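You operate a simulated robot arm through the tools that you are given. There is no shell and no other tool.

You run a simulated two-armed robot. Do the job below in one go: nothing can be reset, and whatever is moved stays where it is left.

Task
Pick up the yellow tally with one hand, pass it to the other hand and put it on the rim of the plate.

It is judged by the outcome, as a careful person would: the job done as asked, and still so three seconds after it is handed in. It fails if anything else is knocked over, pushed out of place, dropped, spilled or broken.

Robot
Two 7-joint arms with two-finger parallel grippers on one trunk, on a base that drives. Base frame: it is fixed to the floor where the robot stands at the start and does not move with it; the origin is under the middle of the robot, x ahead of it, y to its left, z up. Units: mm, degrees, N and s.
The left shoulder is at the start at [60, 143, 701], the right one opposite. With the tool pointing down near the work surface each hand reaches from about 240 to 720 mm from the robot's upright axis, wherever it stands, measured 20 degrees to its own side. Places, roughly: rim of the plate [900, -3000, 1000]; yellow tally [-2000, 750, 500]. Payload 1.57 kg a hand.
Tool frame (each hand has its own): the origin (TCP) lies between the finger pads and is the grasp point; the fingertips stand 30 mm ahead of it; z points along the fingers, y is the line along which they close. The gripper opens to 110 mm. The fingers are 24 mm wide and 12 mm thick; the gripper's body (48 by 112 mm) begins 78 mm behind the TCP.
Orientation is told as [roll, pitch, yaw] about the base's x, y, z axes, in that order, counted from this pose: with the fingers straight down and closing along the base's y, the tool's x points along the base's -x, its y along +y and its z along -z.

Tools
- The arms move only by the tool send_rows. It takes "left_targets", "right_targets" or both (then of equal length, played together; a hand with none holds still); each is one flat list of numbers, 7 for each row, row after row: the turn, a rotation vector about the tool's x, y, z in units of 6 degrees (1.0 is 6 degrees), then the shift along the tool's x, y, z in units of 50 mm (1.0 is 50 mm), then the gripper command, from -1 (shut) to 1 (fully open), values between in proportion. In form: [ax, ay, az, x, y, z, grip, ax, ay, az, x, y, z, grip, ...]. A call has 1 to 20 rows; each row shifts and turns the commanded pose from where the row before left it, along the tool's axes as they then stand. A call with a number of a shift or a turn outside -1 to 1 is refused whole. Rows are played at 5 a second. More than 50 mm and 8.6 degrees between two rows, or a gripper value outside its range, and nothing of the call is played. Where a pose cannot be reached the arm comes as near as it can. A force on the tool above 40 N (or 10 N above the force at the start of the call, whichever is more), or a blocked arm, ends the call early, and 0.2 s more pass. The fingers move at their own pace (about 45 mm/s each) and stop on an object; they squeeze with about 20 N. The grip force told is the motor's: it shows also when the fingers shut on nothing. Time passes only in rows, and 0.2 s behind the last, so rows that do not move let the fingers close. It gives the time, the measured TCP pose, the force on the tool (base axes), the opening and the grip force at its end, in the units of the frame above (readings bear some noise), with the torque about the TCP (base axes, N m) and any sound that the robot's microphone picked up, and new pictures: "views" is both (left out), scene, wrist or none (wrist: the cameras of the hands that moved).
- Cameras (640 x 400 px; columns grow to the right, rows downward): "scene" is now at [51.7, -9.6, 1317.8]; the picture's right is [-0.13, -0.99, 0.00], its down [-0.69, 0.09, -0.72] and it looks along [0.71, -0.09, -0.69] (base axes); focal length 269 px, centre (320, 200). "left" rides on the left gripper at [70, -16, -141] in its tool frame; the picture's right is [0.23, 0.97, 0.00], its down [-0.86, 0.20, -0.48] and it looks along [-0.47, 0.11, 0.88] (tool axes); focal length 222 px, centre (320, 200). "right" rides on the right gripper at [70, 16, -141] in its tool frame; the picture's right is [-0.23, 0.97, 0.00], its down [-0.86, -0.20, -0.48] and it looks along [-0.47, -0.11, 0.88] (tool axes); focal length 222 px, centre (320, 200). There is no depth. A picture from a camera that has moved, and an enlarged one, comes with that camera's place and axes in the base frame and with its lens.
- slide_trunk(by): slides the trunk up (or, below 0, down) by that many mm; the arms and the scene camera ride with it, the base frame stays. It gives what a move gives, with no picture.
- base_move(legs): drives the robot by 1 to 6 legs, each [ahead, left, turn to the left] in mm, mm and degrees, along the robot's own axes; the way and the turn of a leg run together, so that a leg with both is an arc; at most 1500 mm and 180 degrees a leg. The arms and the cameras ride along, it lands a little off, and it stops where it bumps. It gives what a move gives, and a new picture of the scene camera.
- aim_head(pan, tilt): turns the head with the scene camera to pan (to the left, within 86 degrees either way) and tilt (down, from -29 to 69), counted from straight ahead of the robot. It gives what a move gives, and a new picture of the scene camera.
- inspect(camera, box): a new picture of the part [left, top, right, bottom] of that camera's present view, enlarged. The clock stands still meanwhile.
- finish_job(): hands the job in; it is judged then, once.

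Places have to be worked out from the pictures, the camera data and where the tool is seen. Open the grippers and draw the arms clear of the work before you hand the job in, unless the task says otherwise.

The tools are called as a command line: name --argument value ..., lists and objects as JSON in quotes. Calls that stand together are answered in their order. send_rows: Moves the arms, as the interface text tells. Its arguments: {"type":"object","properties":{"left_targets":{"type":"array","items":{"type":"number"}},"right_targets":{"type":"array","items":{"type":"number"}},"views":{"type":"string","enum":["both","scene","wrist","none"]}},"required":[]} The other tools are called the same way: slide_trunk (by) slides the trunk up or down; base_move (legs) drives the base; aim_head (pan, tilt) turns the head that bears the scene camera; inspect (camera, box) takes an enlarged picture of a part of a camera's view; finish_job () hands the job in.

At the start:

```text
time_s: 0.0
left_ee_pos: [436.5, 149.2, 674.7]
left_tcp_rot: [0.0, 0.0, -0.1]
left_contact_force: [1.1, -0.1, 0.1]
left_torque: [0.0, -0.04, -0.02]
left_finger_gap: 109.9
left_grasp_force: 0.1
right_ee_pos: [464.9, -243.4, 651.4]
right_tcp_rot: [0.1, 0.0, -0.1]
right_contact_force: [0.1, 0.1, 1.0]
right_torque: [-0.03, 0.0, 0.05]
right_finger_gap: 110.2
right_grasp_force: 0.1
trunk travel left (down, up): [-300.0, 290.0]
robot x, y, heading: [-2.2, -0.5, -0.0]
head pan, tilt: [-7.5, 43.9]
```

scene: 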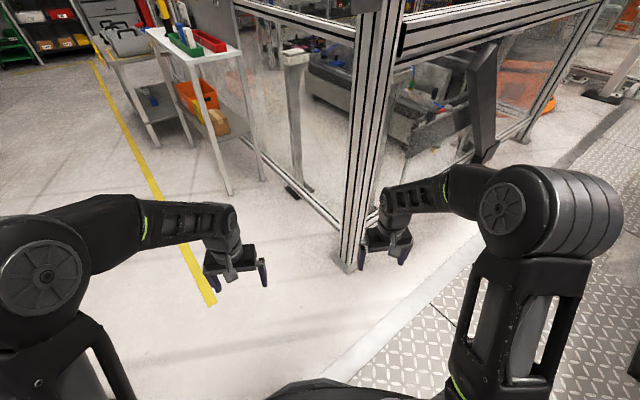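
right: 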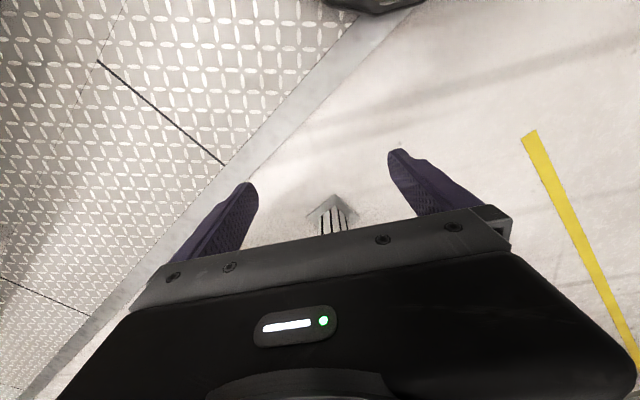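
left: 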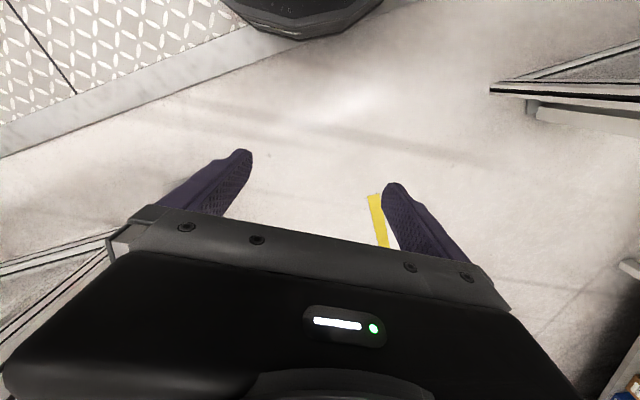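

The pictures show a workshop with a frame just ahead of the robot. The tally should be behind me and to the left, so I look left first to learn the surroundings.

aim_head --pan 80 --tilt 25

aim_head --pan -80 --tilt 20

```text
time_s: 1.6
left_ee_pos: [435.8, 148.4, 675.8]
left_tcp_rot: [-0.1, -0.1, 0.0]
left_contact_force: [-0.1, -0.1, -0.6]
left_torque: [-0.02, 0.01, -0.02]
left_finger_gap: 110.0
left_grasp_force: 0.1
right_ee_pos: [465.3, -244.3, 651.8]
right_tcp_rot: [0.0, 0.0, 0.0]
right_contact_force: [0.8, -0.1, -0.3]
right_torque: [-0.01, 0.01, 0.02]
right_finger_gap: 110.1
right_grasp_force: 0.1
trunk travel left (down, up): [-300.0, 290.0]
robot x, y, heading: [-1.5, 0.0, 0.3]
head pan, tilt: [80.0, 25.0]
camera scene: at [-13.8, 91.8, 1346.7], right [0.98, -0.17, 0.0], down [-0.07, -0.42, -0.91], along [0.16, 0.89, -0.42], focal length 269 px, centre (320, 200)
```

scene: 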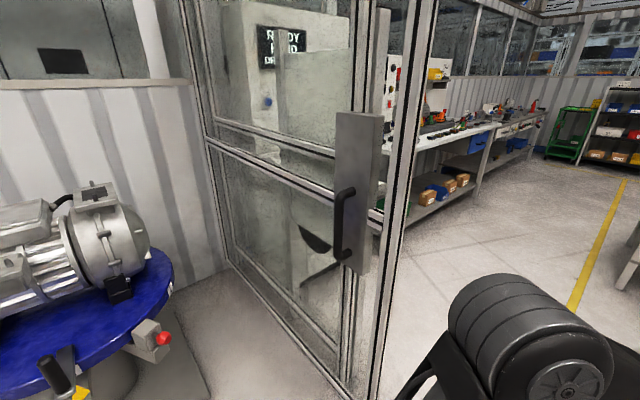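

```text
time_s: 4.1
left_ee_pos: [437.4, 149.4, 674.5]
left_tcp_rot: [0.0, 0.0, 0.1]
left_contact_force: [0.3, 0.3, 0.1]
left_torque: [0.01, -0.02, -0.01]
left_finger_gap: 109.8
left_grasp_force: 0.1
right_ee_pos: [466.1, -245.0, 651.9]
right_tcp_rot: [0.0, 0.0, 0.1]
right_contact_force: [-0.1, -0.4, -0.6]
right_torque: [-0.03, 0.02, -0.01]
right_finger_gap: 110.4
right_grasp_force: 0.0
trunk travel left (down, up): [-300.0, 290.0]
robot x, y, heading: [1.0, -1.7, 0.2]
head pan, tilt: [-80.0, 20.0]
camera scene: at [-13.7, -90.6, 1354.8], right [-0.98, -0.17, 0.0], down [-0.06, 0.34, -0.94], along [0.16, -0.93, -0.34], focal length 269 px, centre (320, 200)
```

scene: 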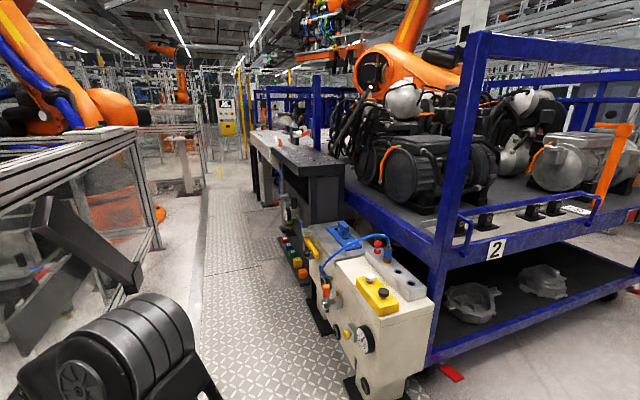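

The plate's given place falls near column 284, row 136 in this view, on the dark-topped table. I enlarge it.

inspect --camera "scene" --box '[200, 80, 400, 220]'

inspect --camera "scene" --box '[180, 160, 480, 400]'

```text
2.86 times, centred on (300, 150) of scene
camera zoom: at [-13.7, -90.6, 1354.8], right [-0.98, -0.17, 0.0], down [-0.06, 0.34, -0.94], along [0.16, -0.93, -0.34], focal length 770 px, centre (377, 343)
```

zoom: 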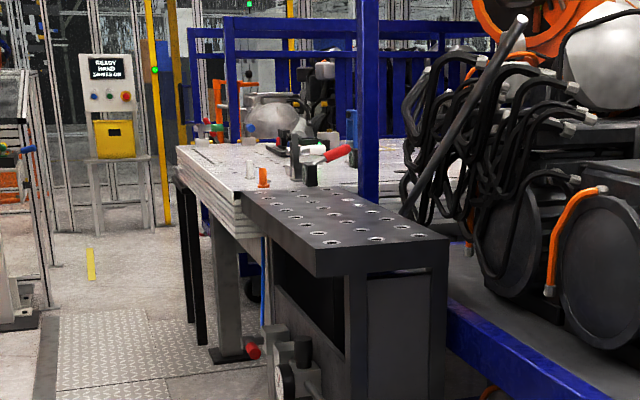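

```text
1.67 times, centred on (330, 280) of scene
camera zoom: at [-13.7, -90.6, 1354.8], right [-0.98, -0.17, 0.0], down [-0.06, 0.34, -0.94], along [0.16, -0.93, -0.34], focal length 449 px, centre (303, 67)
```

zoom: 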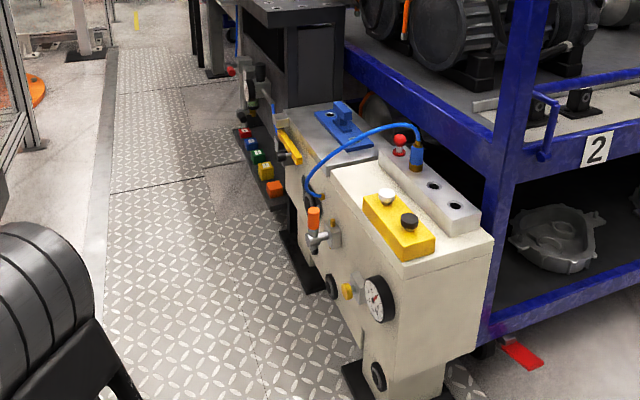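

The plate lies some 3 m to my right, near the dark holed table. I turn in place to the left to face where the tally should be; the nearest things (door frame about 0.8 m to the left, post about 0.85 m ahead) stay outside the arms' sweep of about 0.6 m.

aim_head --pan 0 --tilt 30

base_move --legs '[[0, 0, 80], [0, 0, 80]]'

```text
time_s: 5.6
left_ee_pos: [436.0, 149.4, 674.3]
left_tcp_rot: [0.1, 0.0, 0.0]
left_contact_force: [0.2, -1.3, 0.0]
left_torque: [-0.02, 0.04, 0.0]
left_finger_gap: 110.0
left_grasp_force: 0.0
right_ee_pos: [464.4, -244.0, 652.0]
right_tcp_rot: [0.0, 0.0, -0.1]
right_contact_force: [-0.4, 0.0, -0.3]
right_torque: [0.0, -0.01, 0.0]
right_finger_gap: 110.1
right_grasp_force: 0.1
trunk travel left (down, up): [-300.0, 290.0]
robot x, y, heading: [-2.8, 0.5, -0.0]
head pan, tilt: [0.0, 30.0]
camera scene: at [60.6, 1.0, 1338.8], right [0.0, -1.0, 0.0], down [-0.5, 0.0, -0.87], along [0.87, 0.0, -0.5], focal length 269 px, centre (320, 200)
```

scene: 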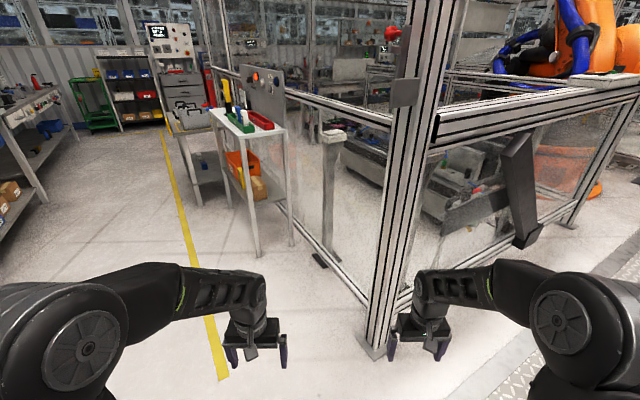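

```text
time_s: 12.9
left_ee_pos: [-461.4, 0.7, 676.3]
left_tcp_rot: [0.0, 0.0, 161.1]
left_contact_force: [-0.2, -0.7, 0.5]
left_torque: [-0.03, -0.02, -0.01]
left_finger_gap: 109.8
left_grasp_force: 0.1
right_ee_pos: [-361.6, 381.3, 651.7]
right_tcp_rot: [0.1, 0.0, 161.2]
right_contact_force: [-0.9, -0.6, 0.7]
right_torque: [0.01, -0.01, 0.02]
right_finger_gap: 109.8
right_grasp_force: 0.0
trunk travel left (down, up): [-300.0, 290.0]
robot x, y, heading: [2.7, 1.9, 161.3]
head pan, tilt: [0.0, 30.0]
camera scene: at [-57.3, 20.7, 1338.8], right [0.32, 0.95, 0.0], down [0.47, -0.16, -0.87], along [-0.82, 0.28, -0.5], focal length 269 px, centre (320, 200)
```

scene: 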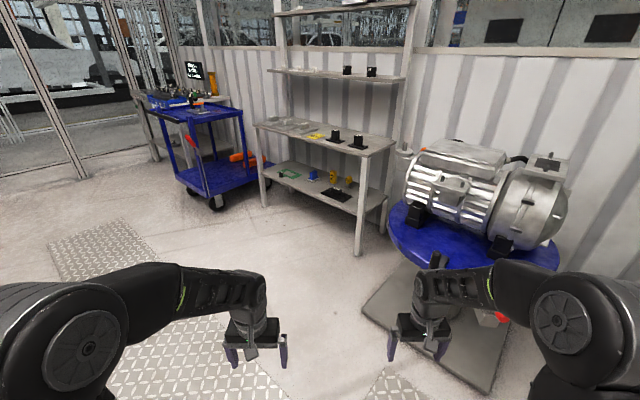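

The shelf unit stands ahead; the tally's place falls near column 329, row 164, on the lower shelf where yellow things stand. I enlarge that part.

inspect --camera "scene" --box '[240, 100, 420, 220]'

inspect --camera "scene" --box '[260, 155, 380, 210]'

```text
3.33 times, centred on (330, 160) of scene
camera zoom: at [-57.3, 20.7, 1338.8], right [0.32, 0.95, 0.0], down [0.47, -0.16, -0.87], along [-0.82, 0.28, -0.5], focal length 898 px, centre (287, 333)
```

zoom: 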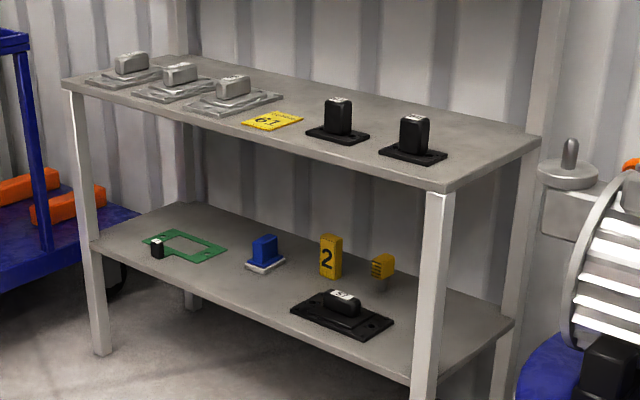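

```text
5.33 times, centred on (320, 182) of scene
camera zoom: at [-57.3, 20.7, 1338.8], right [0.32, 0.95, 0.0], down [0.47, -0.16, -0.87], along [-0.82, 0.28, -0.5], focal length 1437 px, centre (320, 293)
```

zoom: 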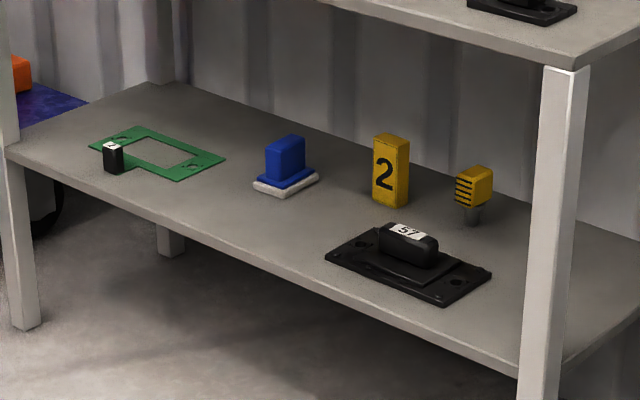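

The lower shelf (about z 430) holds a yellow block marked "2" and a yellow ribbed piece on a stem. I drive nearer, to about 0.9 m in front of the shelf, and turn to face it squarely (heading about 123) to see which one is the tally.

base_move --legs '[[1180, 455, 0], [0, 0, -38]]'

```text
time_s: 21.1
left_ee_pos: [-1635.6, 244.0, 676.0]
left_tcp_rot: [0.1, 0.0, 122.9]
left_contact_force: [-0.4, 0.1, -0.8]
left_torque: [0.01, 0.01, -0.01]
left_finger_gap: 109.9
left_grasp_force: 0.0
right_ee_pos: [-1320.8, 482.5, 650.4]
right_tcp_rot: [0.0, 0.0, 122.8]
right_contact_force: [0.2, -0.2, 0.2]
right_torque: [-0.03, 0.01, 0.0]
right_finger_gap: 109.9
right_grasp_force: 0.1
trunk travel left (down, up): [-300.0, 290.0]
robot x, y, heading: [-1272.0, -45.7, 122.7]
head pan, tilt: [0.0, 30.0]
camera scene: at [-1305.9, 11.2, 1338.8], right [0.84, 0.54, 0.0], down [0.27, -0.42, -0.87], along [-0.47, 0.73, -0.5], focal length 269 px, centre (320, 200)
```

scene: 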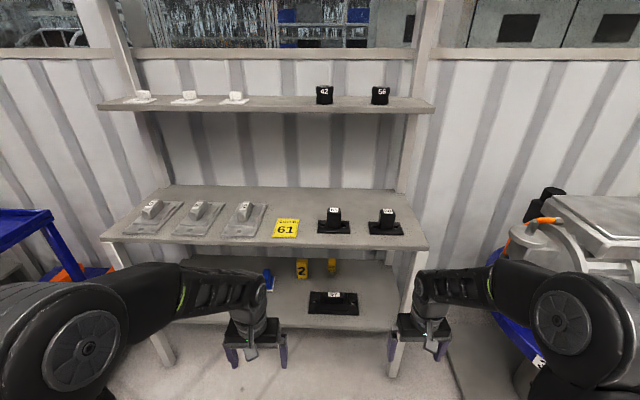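

I now face the shelf squarely. I enlarge the items on both boards.

inspect --camera "scene" --box '[250, 190, 370, 265]'

inspect --camera "scene" --box '[250, 245, 370, 325]'

inspect --camera "scene" --box '[90, 80, 440, 260]'

```text
5.33 times, centred on (310, 228) of scene
camera zoom: at [-1305.9, 11.2, 1338.8], right [0.84, 0.54, 0.0], down [0.27, -0.42, -0.87], along [-0.47, 0.73, -0.5], focal length 1437 px, centre (373, 53)
```

zoom: 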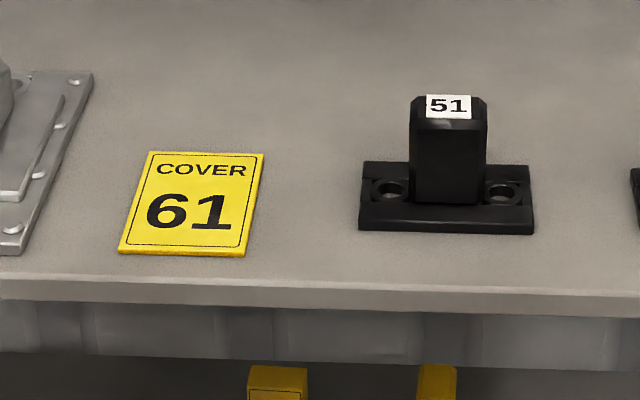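

```text
5.00 times, centred on (310, 285) of scene
camera zoom: at [-1305.9, 11.2, 1338.8], right [0.84, 0.54, 0.0], down [0.27, -0.42, -0.87], along [-0.47, 0.73, -0.5], focal length 1347 px, centre (370, -225)
```

zoom: 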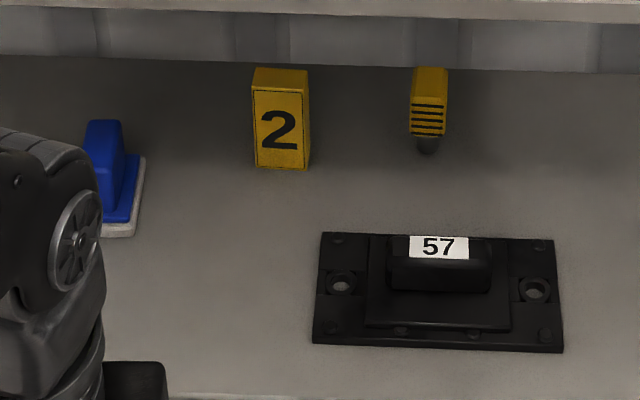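

```text
1.83 times, centred on (265, 170) of scene
camera zoom: at [-1305.9, 11.2, 1338.8], right [0.84, 0.54, 0.0], down [0.27, -0.42, -0.87], along [-0.47, 0.73, -0.5], focal length 493 px, centre (421, 255)
```

zoom: 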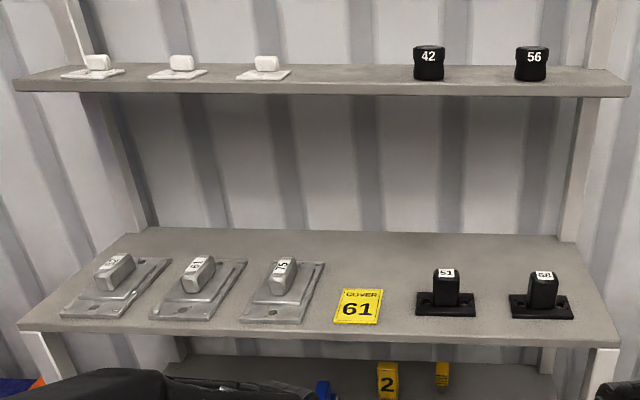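

The "2" block at about [-1890, 760, 355–455] fits the given place best: it is a numbered yellow tag-block, while the "COVER 61" card lies higher, at about z 784, and the ribbed piece is a plug. I prepare the right hand to reach under the upper board by tilting its fingers 45° forward, and draw the left hand back.

send_rows --left_targets '[0, 0, 0, 1, 0, 0, 0, 0, 0, 0, 1, 0, 0, 0, 0, 0, 0, 0.8, 0, 0, 0, 0, 0, 0, 0, 0, 0, 0, 0, 0, 0, 0, 0, 0, 0, 0, 0, 0, 0, 0, 0, 0, 0, 0, 0, 0, 0, 0, 0, 0, 0, 0, 0, 0, 0, 0]' --right_targets '[0, -0.94, 0, 0, 0, 0, 1, 0, -0.94, 0, 0, 0, 0, 1, 0, -0.94, 0, 0, 0, 0, 1, 0, -0.94, 0, 0, 0, 0, 1, 0, -0.94, 0, 0, 0, 0, 1, 0, -0.94, 0, 0, 0, 0, 1, 0, -0.94, 0, 0, 0, 0, 1, 0, -0.94, 0, 0, 0, 0, 1]' --views "both"

slide_trunk --by -150

```text
time_s: 22.9
left_ee_pos: [-1560.1, 130.4, 675.5]
left_tcp_rot: [0.1, 0.2, 122.8]
left_contact_force: [0.3, -0.4, -0.2]
left_torque: [0.0, 0.04, -0.03]
left_finger_gap: 54.8
left_grasp_force: 0.2
left hand out of reach, approached as far as the arm can: row 3
right_ee_pos: [-1326.3, 495.6, 650.1]
right_tcp_rot: [0.0, -45.2, 122.8]
right_contact_force: [-0.3, 0.6, -0.7]
right_torque: [-0.01, -0.01, -0.01]
right_finger_gap: 110.1
right_grasp_force: 0.0
right hand out of reach, approached as far as the arm can: row 8
trunk travel left (down, up): [-300.0, 290.0]
robot x, y, heading: [-1274.9, -42.4, 122.7]
head pan, tilt: [0.0, 30.0]
camera scene: at [-1305.9, 11.2, 1338.8], right [0.84, 0.54, 0.0], down [0.27, -0.42, -0.87], along [-0.47, 0.73, -0.5], focal length 269 px, centre (320, 200)
camera right: at [-1258.9, 363.5, 699.8], right [-0.91, -0.39, 0.16], down [0.02, 0.33, 0.94], along [-0.42, 0.86, -0.29], focal length 222 px, centre (320, 200)
camera left: at [-1509.8, 81.6, 817.0], right [-0.69, -0.72, 0.0], down [-0.63, 0.61, 0.48], along [-0.34, 0.33, -0.88], focal length 222 px, centre (320, 200)
```

scene: 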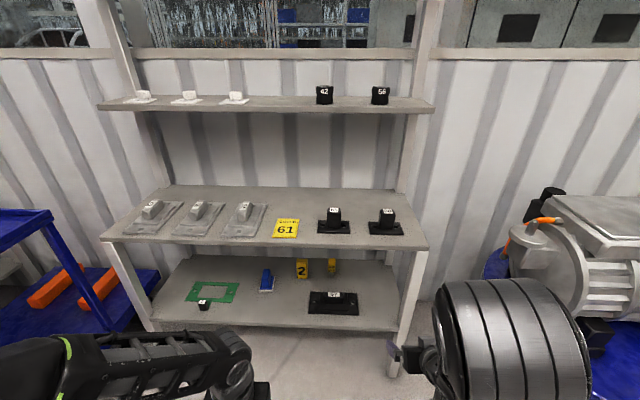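
right: 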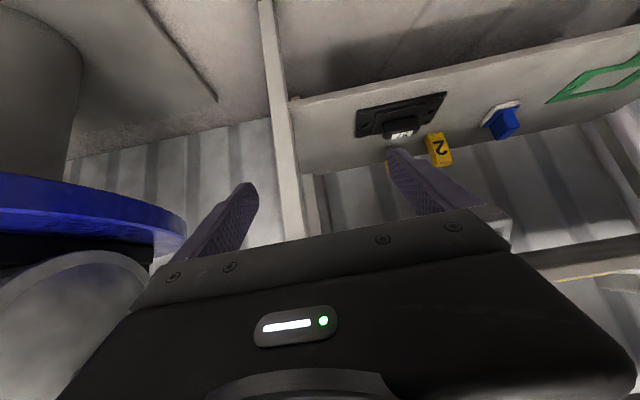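
left: 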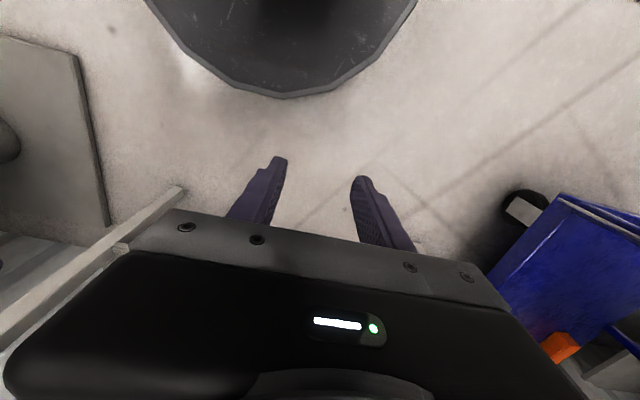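

```text
time_s: 24.7
left_ee_pos: [-1560.8, 128.7, 526.4]
left_tcp_rot: [0.0, 0.2, 122.9]
left_contact_force: [0.4, -0.4, -0.4]
left_torque: [-0.02, -0.01, -0.01]
left_finger_gap: 55.0
left_grasp_force: 0.0
right_ee_pos: [-1325.8, 497.1, 500.0]
right_tcp_rot: [0.1, -45.1, 122.9]
right_contact_force: [-0.1, -0.4, 0.8]
right_torque: [-0.01, 0.01, 0.02]
right_finger_gap: 110.0
right_grasp_force: 0.1
trunk travel left (down, up): [-150.0, 440.0]
robot x, y, heading: [-1274.1, -39.4, 123.0]
head pan, tilt: [0.0, 30.0]
```

The lower board is now clearly seen below the upper one, and the trunk is 150 mm lower. I shift the base left and ahead so the right hand comes in front of the "2" block while still outside the shelf.

base_move --legs '[[0, 285, 0], [180, 0, 0]]'

inspect --camera "right" --box '[0, 0, 640, 400]'

```text
time_s: 27.8
left_ee_pos: [-1900.2, 131.4, 525.9]
left_tcp_rot: [0.1, 0.2, 122.7]
left_contact_force: [-0.6, -0.1, 0.5]
left_torque: [0.04, -0.01, -0.01]
left_finger_gap: 54.7
left_grasp_force: 0.1
right_ee_pos: [-1664.7, 495.9, 500.3]
right_tcp_rot: [0.0, -45.0, 122.7]
right_contact_force: [0.2, 0.4, 0.4]
right_torque: [0.01, 0.05, -0.01]
right_finger_gap: 110.2
right_grasp_force: 0.1
trunk travel left (down, up): [-150.0, 440.0]
robot x, y, heading: [-1612.6, -41.9, 122.9]
head pan, tilt: [0.0, 30.0]
camera scene: at [-1645.3, 10.4, 1188.8], right [0.84, 0.54, 0.0], down [0.27, -0.42, -0.87], along [-0.47, 0.73, -0.5], focal length 269 px, centre (320, 200)
```

scene: 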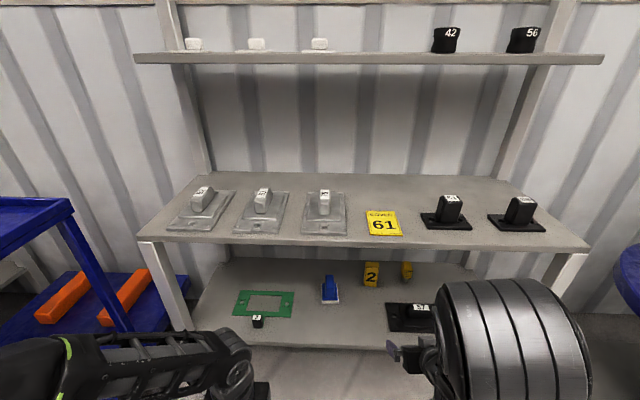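

```text
1.00 times, centred on (320, 200) of right (not enlarged: the box is as wide or as high as the picture)
camera zoom: at [-1597.4, 362.8, 550.0], right [-0.91, -0.39, 0.16], down [0.02, 0.33, 0.94], along [-0.42, 0.86, -0.29], focal length 222 px, centre (320, 200)
```

zoom: 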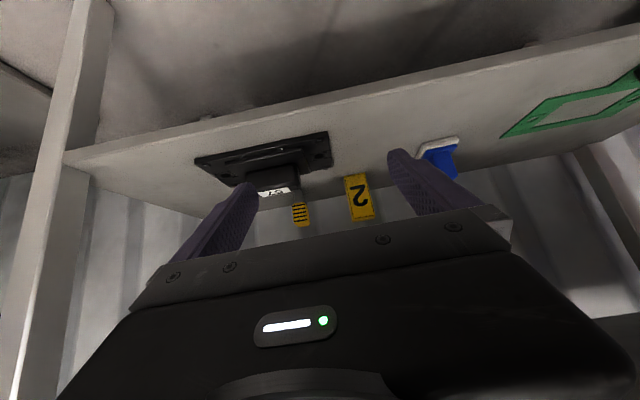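

Both cameras now see the block. I enlarge each to measure its place and size.

inspect --camera "scene" --box '[320, 250, 440, 325]'

inspect --camera "right" --box '[280, 130, 480, 255]'

```text
5.33 times, centred on (380, 288) of scene
camera zoom: at [-1645.3, 10.4, 1188.8], right [0.84, 0.54, 0.0], down [0.27, -0.42, -0.87], along [-0.47, 0.73, -0.5], focal length 1437 px, centre (0, -267)
```

zoom: 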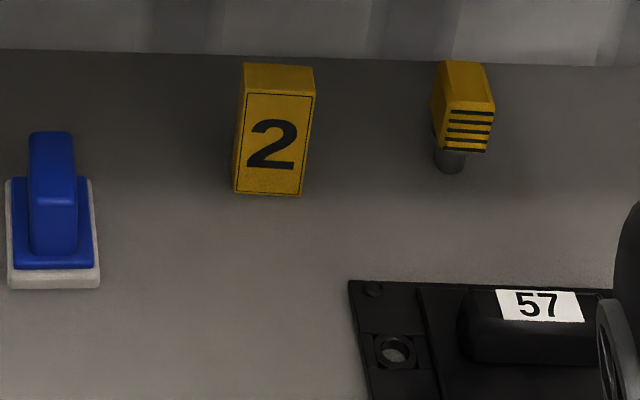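

```text
3.20 times, centred on (380, 192) of right
camera zoom: at [-1597.4, 362.8, 550.0], right [-0.91, -0.39, 0.16], down [0.02, 0.33, 0.94], along [-0.42, 0.86, -0.29], focal length 711 px, centre (128, 224)
```

zoom: 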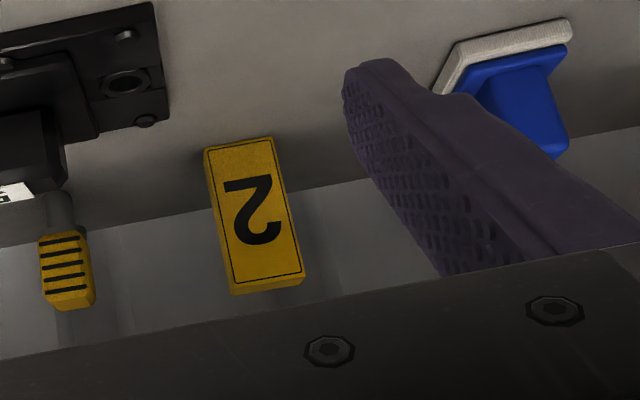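

The two views agree: the block is about 50 wide, 30 thick and 99 high, its front face at about 1647 mm along my heading, standing on a board at z≈364. I flatten the right hand to 30° below level, set the fingers about 85 mm apart, line up sideways and go in above the black cover plate's height to about 75 mm short of the block.

send_rows --right_targets '[0, 0.833, 0, 0, 0.24, 0, 0.55, 0, 0.833, 0, 0, 0.24, 0, 0.55, 0, 0.834, 0, 0, 0.24, 0, 0.55, 0, 0, 0, 0, 0.24, 0, 0.55, 0, 0, 0, -0.335, 0, 0.846, 0.55, 0, 0, 0, -0.335, 0, 0.846, 0.55, 0, 0, 0, -0.335, 0, 0.846, 0.55, 0, 0, 0, -0.335, 0, 0.846, 0.55]' --views "both"

```text
time_s: 29.6
left_ee_pos: [-1900.1, 129.6, 526.5]
left_tcp_rot: [0.0, 0.2, 122.7]
left_contact_force: [-0.2, 0.4, -0.3]
left_torque: [0.0, -0.02, -0.01]
left_finger_gap: 54.9
left_grasp_force: 0.1
right_ee_pos: [-1787.3, 596.0, 399.2]
right_tcp_rot: [0.1, -31.6, 122.9]
right_contact_force: [1.9, -2.8, 20.3]
right_torque: [0.67, -0.78, -0.21]
right_finger_gap: 85.1
right_grasp_force: 0.0
trunk travel left (down, up): [-150.0, 440.0]
robot x, y, heading: [-1611.0, -43.2, 122.7]
head pan, tilt: [0.0, 30.0]
stopped in row 8 (right hand): the force on the tool passed its limit at 51 N (the readings are from after the stop); the commanded pose is now the measured one
camera scene: at [-1644.8, 8.5, 1189.1], right [0.84, 0.54, 0.0], down [0.27, -0.42, -0.87], along [-0.47, 0.73, -0.5], focal length 269 px, centre (320, 200)
camera right: at [-1728.8, 476.5, 482.0], right [-0.92, -0.37, 0.12], down [-0.09, 0.51, 0.86], along [-0.37, 0.78, -0.5], focal length 222 px, centre (320, 200)
```

scene: 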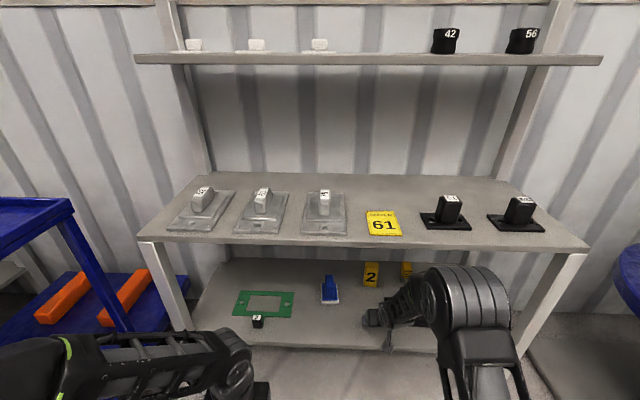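
right: 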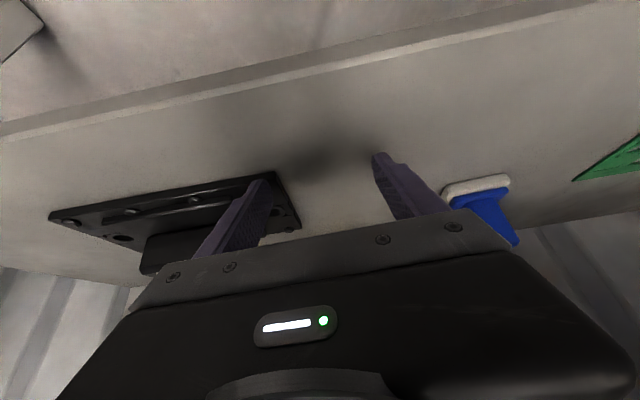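

I turned the tool the wrong way (it is now about 60° down, not 30°), so the hand sank and the right finger touched the edge of the black cover plate; the force is almost purely vertical. I lift straight up at once and then check the cover.

send_rows --right_targets '[0, 0, 0, -0.21, 0, -0.34, 0.55, 0, 0, 0, -0.42, 0, -0.68, 0.55, 0, 0, 0, -0.42, 0, -0.68, 0.55]' --views "both"

inspect --camera "right" --box '[0, 120, 400, 320]'

```text
time_s: 30.4
left_ee_pos: [-1900.4, 130.1, 525.5]
left_tcp_rot: [0.0, 0.3, 122.7]
left_contact_force: [0.6, -0.1, -0.7]
left_torque: [-0.01, 0.0, 0.01]
left_finger_gap: 55.1
left_grasp_force: 0.1
right_ee_pos: [-1787.9, 594.5, 493.6]
right_tcp_rot: [0.1, -31.1, 122.7]
right_contact_force: [0.1, -0.1, 0.2]
right_torque: [-0.03, 0.0, 0.0]
right_finger_gap: 85.2
right_grasp_force: 0.1
trunk travel left (down, up): [-150.0, 440.0]
robot x, y, heading: [-1611.0, -39.9, 122.7]
head pan, tilt: [0.0, 30.0]
camera scene: at [-1645.4, 10.6, 1188.7], right [0.84, 0.54, 0.0], down [0.27, -0.42, -0.87], along [-0.47, 0.73, -0.5], focal length 269 px, centre (320, 200)
camera right: at [-1729.3, 475.4, 577.6], right [-0.92, -0.36, 0.12], down [-0.09, 0.52, 0.85], along [-0.37, 0.77, -0.51], focal length 222 px, centre (320, 200)
```

scene: 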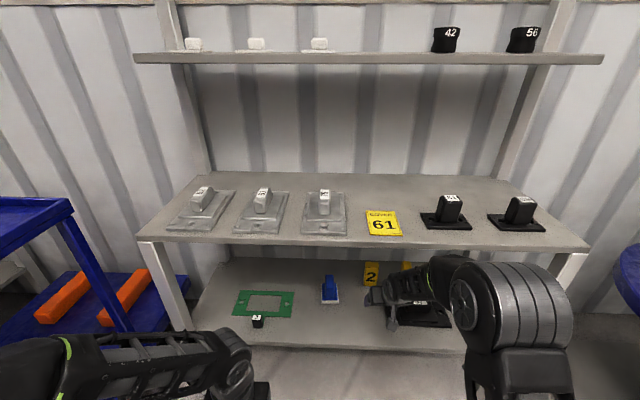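
right: 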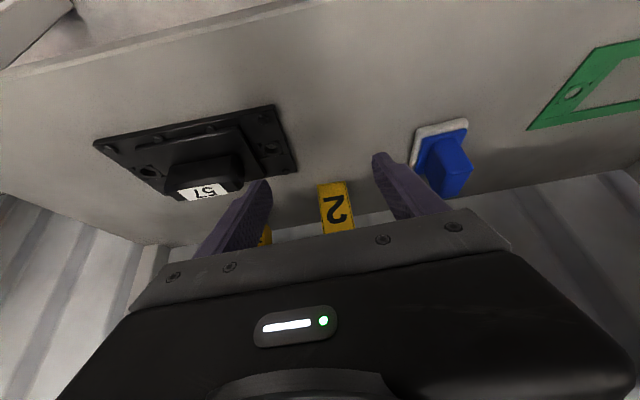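

```text
1.60 times, centred on (200, 220) of right
camera zoom: at [-1729.3, 475.4, 577.6], right [-0.92, -0.36, 0.12], down [-0.09, 0.52, 0.85], along [-0.37, 0.77, -0.51], focal length 355 px, centre (512, 168)
```

zoom: 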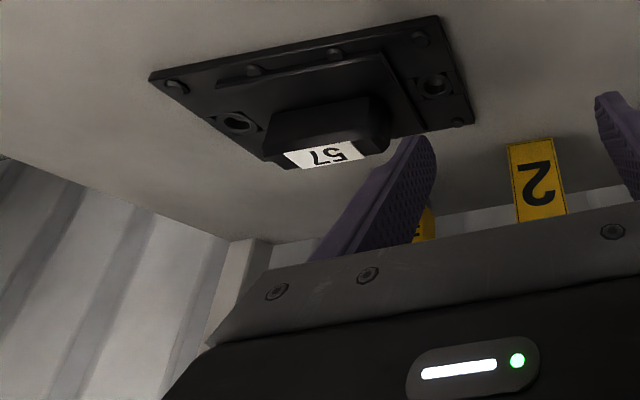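

The cover looks unbroken, but I want to know if it shifted. I enlarge the same scene box as before for comparison.

inspect --camera "scene" --box '[320, 250, 440, 325]'

inspect --camera "scene" --box '[360, 270, 480, 345]'

```text
5.33 times, centred on (380, 288) of scene
camera zoom: at [-1645.4, 10.6, 1188.7], right [0.84, 0.54, 0.0], down [0.27, -0.42, -0.87], along [-0.47, 0.73, -0.5], focal length 1437 px, centre (0, -267)
```

zoom: 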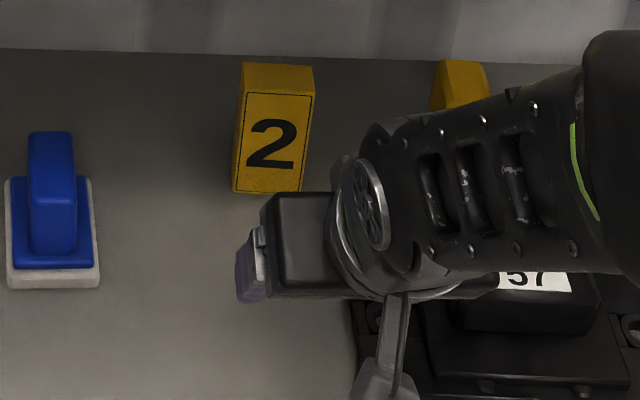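

```text
5.33 times, centred on (420, 308) of scene
camera zoom: at [-1645.4, 10.6, 1188.7], right [0.84, 0.54, 0.0], down [0.27, -0.42, -0.87], along [-0.47, 0.73, -0.5], focal length 1437 px, centre (-213, -373)
```

zoom: 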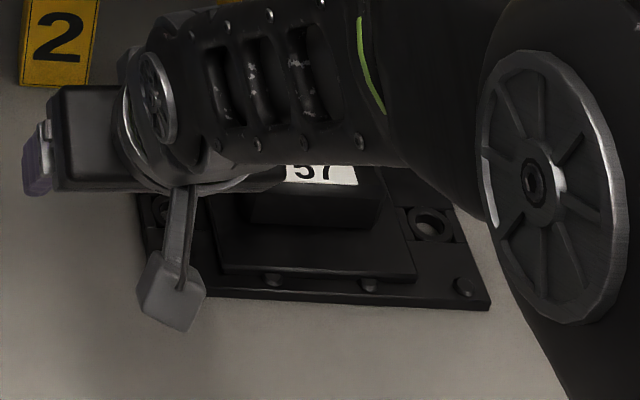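

Comparing the label "57" before and after, the cover slid about 20 mm away from me. I will put it back before going on; first I draw the hand back and to the right, and set the correct tilt (30° below level), to see the whole cover.

send_rows --right_targets '[0, 0, 0, 0.68, -0.65, -0.41, 0.55, 0, 0, 0, 0.68, -0.65, -0.41, 0.55, 0, 0, 0, 0.68, -0.65, -0.41, 0.55, 0, 0, 0, 0.68, -0.65, -0.41, 0.55, 0, -1, 0, 0, 0, 0, 0.55, 0, -1, 0, 0, 0, 0, 0.55, 0, -1, 0, 0, 0, 0, 0.55, 0, -1, 0, 0, 0, 0, 0.55, 0, -0.8, 0, 0, 0, 0, 0.55]' --views "both"

```text
refused: row 1 steps farther than a row can; nothing moved
```

The rows were slightly too long; I use five shorter ones.

send_rows --right_targets '[0, 0, 0, 0.544, -0.52, -0.328, 0.55, 0, 0, 0, 0.544, -0.52, -0.328, 0.55, 0, 0, 0, 0.544, -0.52, -0.328, 0.55, 0, 0, 0, 0.544, -0.52, -0.328, 0.55, 0, 0, 0, 0.544, -0.52, -0.328, 0.55, 0, -1, 0, 0, 0, 0, 0.55, 0, -1, 0, 0, 0, 0, 0.55, 0, -1, 0, 0, 0, 0, 0.55]' --views "both"

inspect --camera "scene" --box '[320, 250, 480, 350]'

```text
time_s: 32.2
left_ee_pos: [-1900.3, 131.7, 524.7]
left_tcp_rot: [0.0, 0.2, 122.7]
left_contact_force: [1.0, 0.2, -0.4]
left_torque: [-0.01, -0.01, 0.0]
left_finger_gap: 54.9
left_grasp_force: 0.1
right_ee_pos: [-1592.2, 533.6, 495.7]
right_tcp_rot: [0.1, -49.2, 122.8]
right_contact_force: [-1.0, 0.9, 0.1]
right_torque: [-0.03, -0.02, 0.01]
right_finger_gap: 85.5
right_grasp_force: 0.0
trunk travel left (down, up): [-150.0, 440.0]
robot x, y, heading: [-1613.5, -39.9, 122.5]
head pan, tilt: [0.0, 30.0]
camera scene: at [-1645.3, 10.4, 1188.8], right [0.84, 0.54, 0.0], down [0.27, -0.42, -0.87], along [-0.47, 0.73, -0.5], focal length 269 px, centre (320, 200)
camera right: at [-1522.9, 397.6, 533.7], right [-0.9, -0.4, 0.17], down [0.06, 0.27, 0.96], along [-0.43, 0.87, -0.22], focal length 222 px, centre (320, 200)
```

scene: 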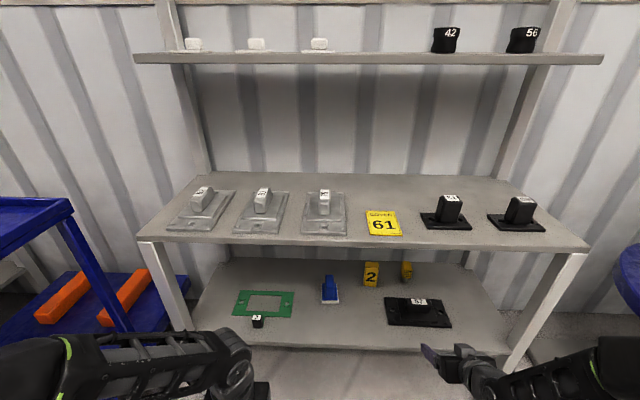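
right: 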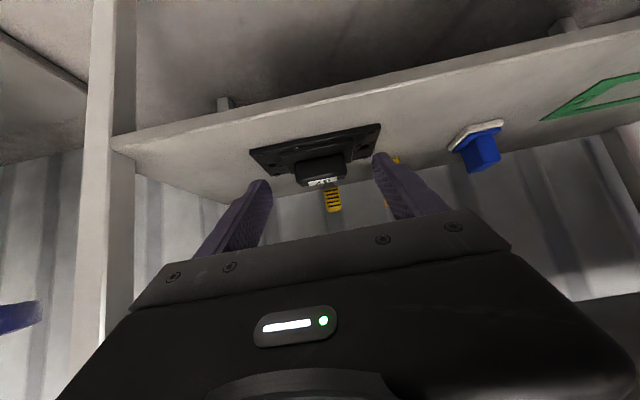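

```text
4.00 times, centred on (400, 300) of scene
camera zoom: at [-1645.3, 10.4, 1188.8], right [0.84, 0.54, 0.0], down [0.27, -0.42, -0.87], along [-0.47, 0.73, -0.5], focal length 1078 px, centre (0, -200)
```

zoom: 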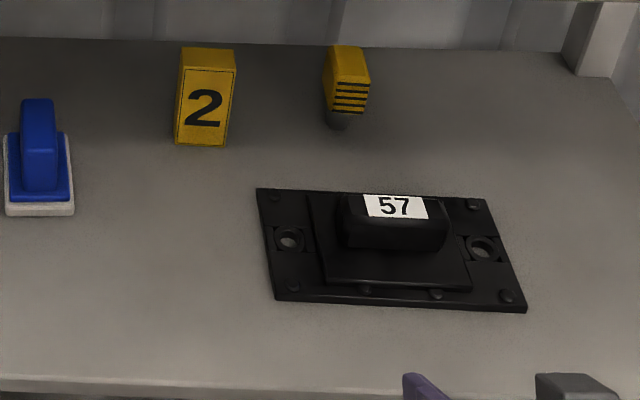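

Measured against the "2" block, the cover moved about 24 mm away from me, 5 mm to the left and turned about 1°. I take a closer wrist view of its handle so I can grip it and bring it back.

inspect --camera "right" --box '[230, 110, 410, 222]'

inspect --camera "scene" --box '[380, 285, 460, 335]'

```text
3.56 times, centred on (320, 166) of right
camera zoom: at [-1522.9, 397.6, 533.7], right [-0.9, -0.4, 0.17], down [0.06, 0.27, 0.96], along [-0.43, 0.87, -0.22], focal length 790 px, centre (320, 321)
```

zoom: 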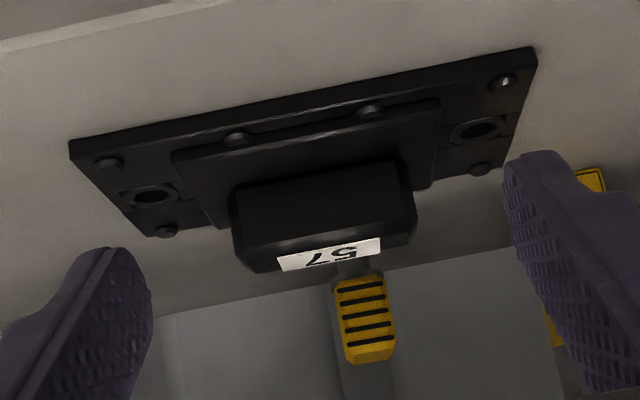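

```text
8.00 times, centred on (420, 310) of scene
camera zoom: at [-1645.3, 10.4, 1188.8], right [0.84, 0.54, 0.0], down [0.27, -0.42, -0.87], along [-0.47, 0.73, -0.5], focal length 2155 px, centre (-480, -680)
```

zoom: 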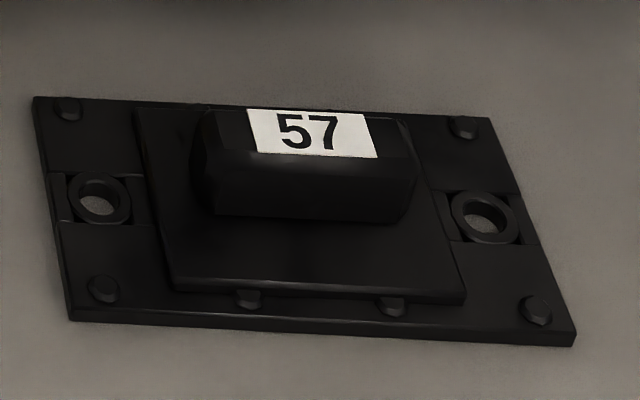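

The handle is about 90–96 mm wide, centred near 1530 mm ahead-coordinate, top at z≈422. I open the right gripper fully, tilt it to 60° (now with the right sign) and hover above the handle, tips well clear, to check alignment.

send_rows --right_targets '[0, 0.8, 0, 0, 0, 0, 1, 0, 0.8, 0, 0, 0, 0, 1, 0, 0.8, 0, 0, 0, 0, 1, 0, 0.8, 0, 0, 0, 0, 1, 0, 0, 0, -0.695, -0.052, 0.429, 1, 0, 0, 0, -0.695, -0.052, 0.429, 1, 0, 0, 0, -0.695, -0.052, 0.429, 1, 0, 0, 0, -0.695, -0.052, 0.429, 1, 0, 0, 0, -0.695, -0.052, 0.429, 1]' --views "both"

inspect --camera "right" --box '[160, 90, 480, 290]'

```text
time_s: 34.2
left_ee_pos: [-1900.9, 130.4, 525.4]
left_tcp_rot: [0.0, 0.1, 122.7]
left_contact_force: [-0.2, 0.5, 0.1]
left_torque: [0.02, 0.01, 0.01]
left_finger_gap: 55.4
left_grasp_force: 0.1
right_ee_pos: [-1693.0, 712.7, 487.8]
right_tcp_rot: [0.1, -29.9, 122.6]
right_contact_force: [0.4, 0.3, -0.4]
right_torque: [0.0, 0.01, -0.06]
right_finger_gap: 110.0
right_grasp_force: 0.0
trunk travel left (down, up): [-150.0, 440.0]
robot x, y, heading: [-1610.0, -43.6, 122.5]
head pan, tilt: [0.0, 30.0]
camera scene: at [-1645.2, 10.4, 1188.8], right [0.84, 0.54, 0.0], down [0.27, -0.42, -0.87], along [-0.47, 0.73, -0.5], focal length 269 px, centre (320, 200)
camera right: at [-1635.0, 593.9, 574.0], right [-0.93, -0.36, 0.12], down [-0.1, 0.53, 0.84], along [-0.36, 0.77, -0.53], focal length 222 px, centre (320, 200)
```

scene: 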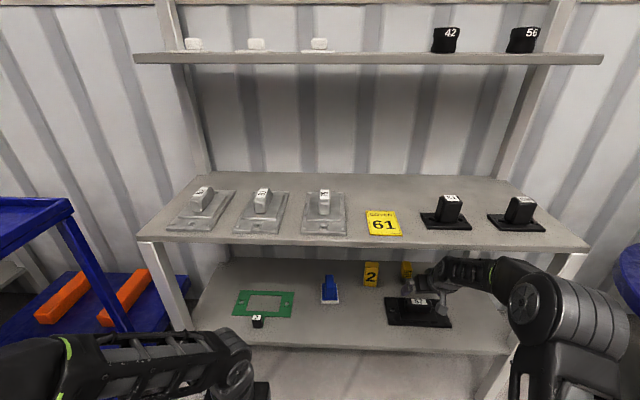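
right: 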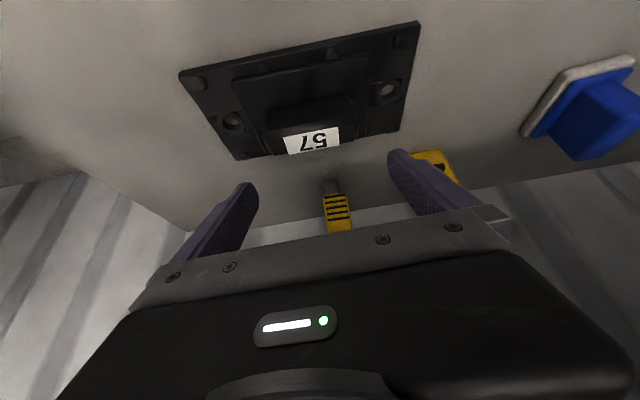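

```text
2.00 times, centred on (320, 190) of right
camera zoom: at [-1635.0, 593.9, 574.0], right [-0.93, -0.36, 0.12], down [-0.1, 0.53, 0.84], along [-0.36, 0.77, -0.53], focal length 444 px, centre (320, 220)
```

zoom: 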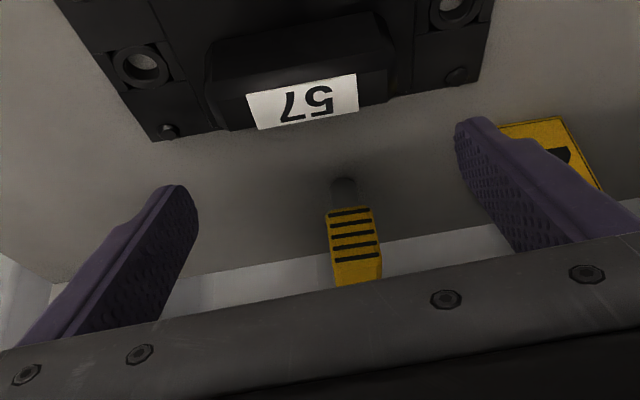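

The hand hovers centred on the handle (handle centre ≈ −1036 sideways, hand −1037). I go down slowly to grip height with the fingers open.

send_rows --right_targets '[0, 0, 0, 0.134, -0.005, 0.293, 1, 0, 0, 0, 0.134, -0.005, 0.293, 1, 0, 0, 0, 0.134, -0.005, 0.293, 1, 0, 0, 0, 0.11, -0.005, 0.24, 1]' --views "both"

inspect --camera "scene" --box '[360, 250, 480, 325]'

```text
time_s: 35.2
left_ee_pos: [-1900.1, 130.5, 526.4]
left_tcp_rot: [0.0, 0.3, 122.7]
left_contact_force: [-0.6, 0.6, 0.4]
left_torque: [-0.02, -0.03, 0.0]
left_finger_gap: 54.8
left_grasp_force: 0.1
right_ee_pos: [-1694.5, 716.7, 428.0]
right_tcp_rot: [0.0, -30.0, 122.7]
right_contact_force: [0.4, -0.5, -0.8]
right_torque: [0.0, 0.03, 0.0]
right_finger_gap: 110.1
right_grasp_force: 0.0
trunk travel left (down, up): [-150.0, 440.0]
robot x, y, heading: [-1615.4, -42.8, 122.6]
head pan, tilt: [0.0, 30.0]
camera scene: at [-1645.3, 10.4, 1188.8], right [0.84, 0.54, 0.0], down [0.27, -0.42, -0.87], along [-0.47, 0.73, -0.5], focal length 269 px, centre (320, 200)
camera right: at [-1636.6, 599.3, 514.3], right [-0.92, -0.36, 0.11], down [-0.1, 0.53, 0.84], along [-0.37, 0.77, -0.53], focal length 222 px, centre (320, 200)
```

scene: 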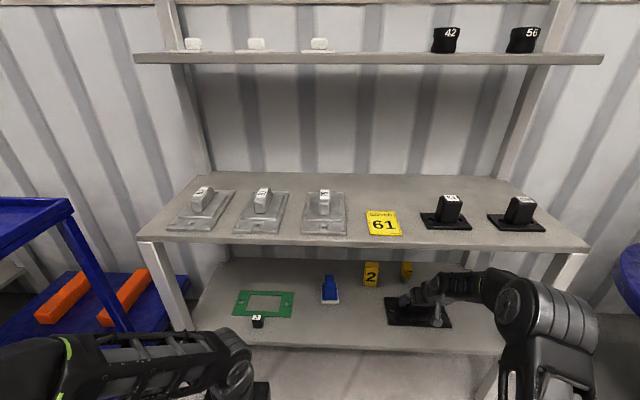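
right: 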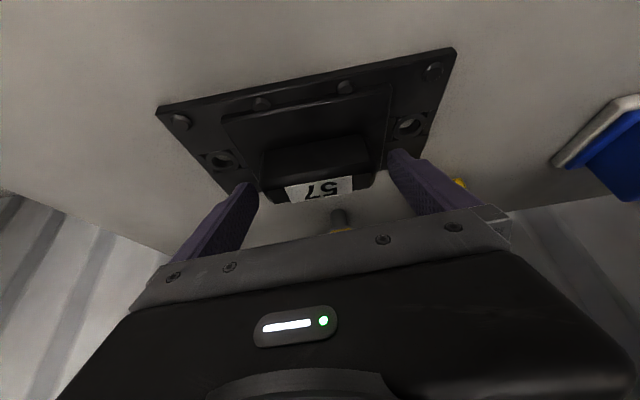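

```text
5.33 times, centred on (420, 288) of scene
camera zoom: at [-1645.3, 10.4, 1188.8], right [0.84, 0.54, 0.0], down [0.27, -0.42, -0.87], along [-0.47, 0.73, -0.5], focal length 1437 px, centre (-213, -267)
```

zoom: 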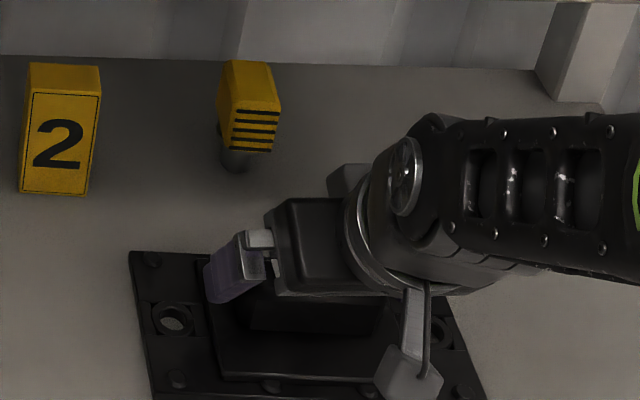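

The tips straddle the handle without touching anything. I close on it.

send_rows --right_targets '[0, 0, 0, 0, 0, 0, 0.4, 0, 0, 0, 0, 0, 0, 0.4, 0, 0, 0, 0, 0, 0, 0.4, 0, 0, 0, 0, 0, 0, 0.4]' --views "wrist"

```text
time_s: 36.2
left_ee_pos: [-1899.5, 130.1, 525.8]
left_tcp_rot: [-0.1, 0.2, 122.6]
left_contact_force: [0.2, -0.7, 0.3]
left_torque: [-0.01, -0.03, 0.03]
left_finger_gap: 55.0
left_grasp_force: 0.0
right_ee_pos: [-1694.2, 716.2, 426.3]
right_tcp_rot: [0.1, -29.8, 122.8]
right_contact_force: [1.5, 0.7, -1.0]
right_torque: [0.38, -0.18, -0.12]
right_finger_gap: 91.3
right_grasp_force: 20.4
trunk travel left (down, up): [-150.0, 440.0]
robot x, y, heading: [-1613.7, -41.6, 122.6]
head pan, tilt: [0.0, 30.0]
camera right: at [-1636.5, 599.3, 514.4], right [-0.93, -0.36, 0.11], down [-0.1, 0.53, 0.84], along [-0.37, 0.77, -0.53], focal length 222 px, centre (320, 200)
```

right: 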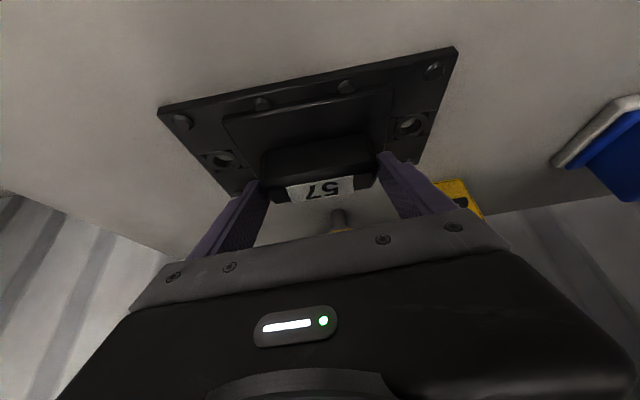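

It holds the handle (gap 91 mm, 20 N). I drag the cover back 24 mm toward me, 5 mm to the right, and turn it 1.3° back.

send_rows --right_targets '[-0.036, 0, -0.063, 0.139, -0.033, -0.08, 0.4, -0.036, 0, -0.063, 0.139, -0.033, -0.08, 0.4, -0.036, 0, -0.063, 0.139, -0.033, -0.08, 0.4, 0, 0, 0, 0, 0, 0, 0.4]' --views "wrist"

```text
time_s: 37.2
left_ee_pos: [-1898.9, 128.8, 525.3]
left_tcp_rot: [0.1, 0.2, 122.8]
left_contact_force: [0.3, -0.6, 0.5]
left_torque: [-0.03, -0.06, -0.01]
left_finger_gap: 54.8
left_grasp_force: 0.0
right_ee_pos: [-1677.8, 698.8, 428.2]
right_tcp_rot: [0.1, -29.9, 124.2]
right_contact_force: [-1.5, 1.2, 0.9]
right_torque: [-0.26, 0.1, -0.12]
right_finger_gap: 90.1
right_grasp_force: 20.0
trunk travel left (down, up): [-150.0, 440.0]
robot x, y, heading: [-1613.7, -41.1, 122.7]
head pan, tilt: [0.0, 30.0]
camera right: at [-1617.0, 582.7, 514.1], right [-0.92, -0.38, 0.11], down [-0.12, 0.53, 0.84], along [-0.38, 0.76, -0.53], focal length 222 px, centre (320, 200)
```

right: 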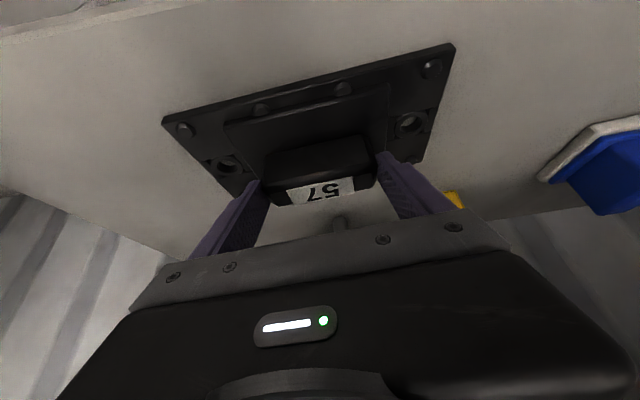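

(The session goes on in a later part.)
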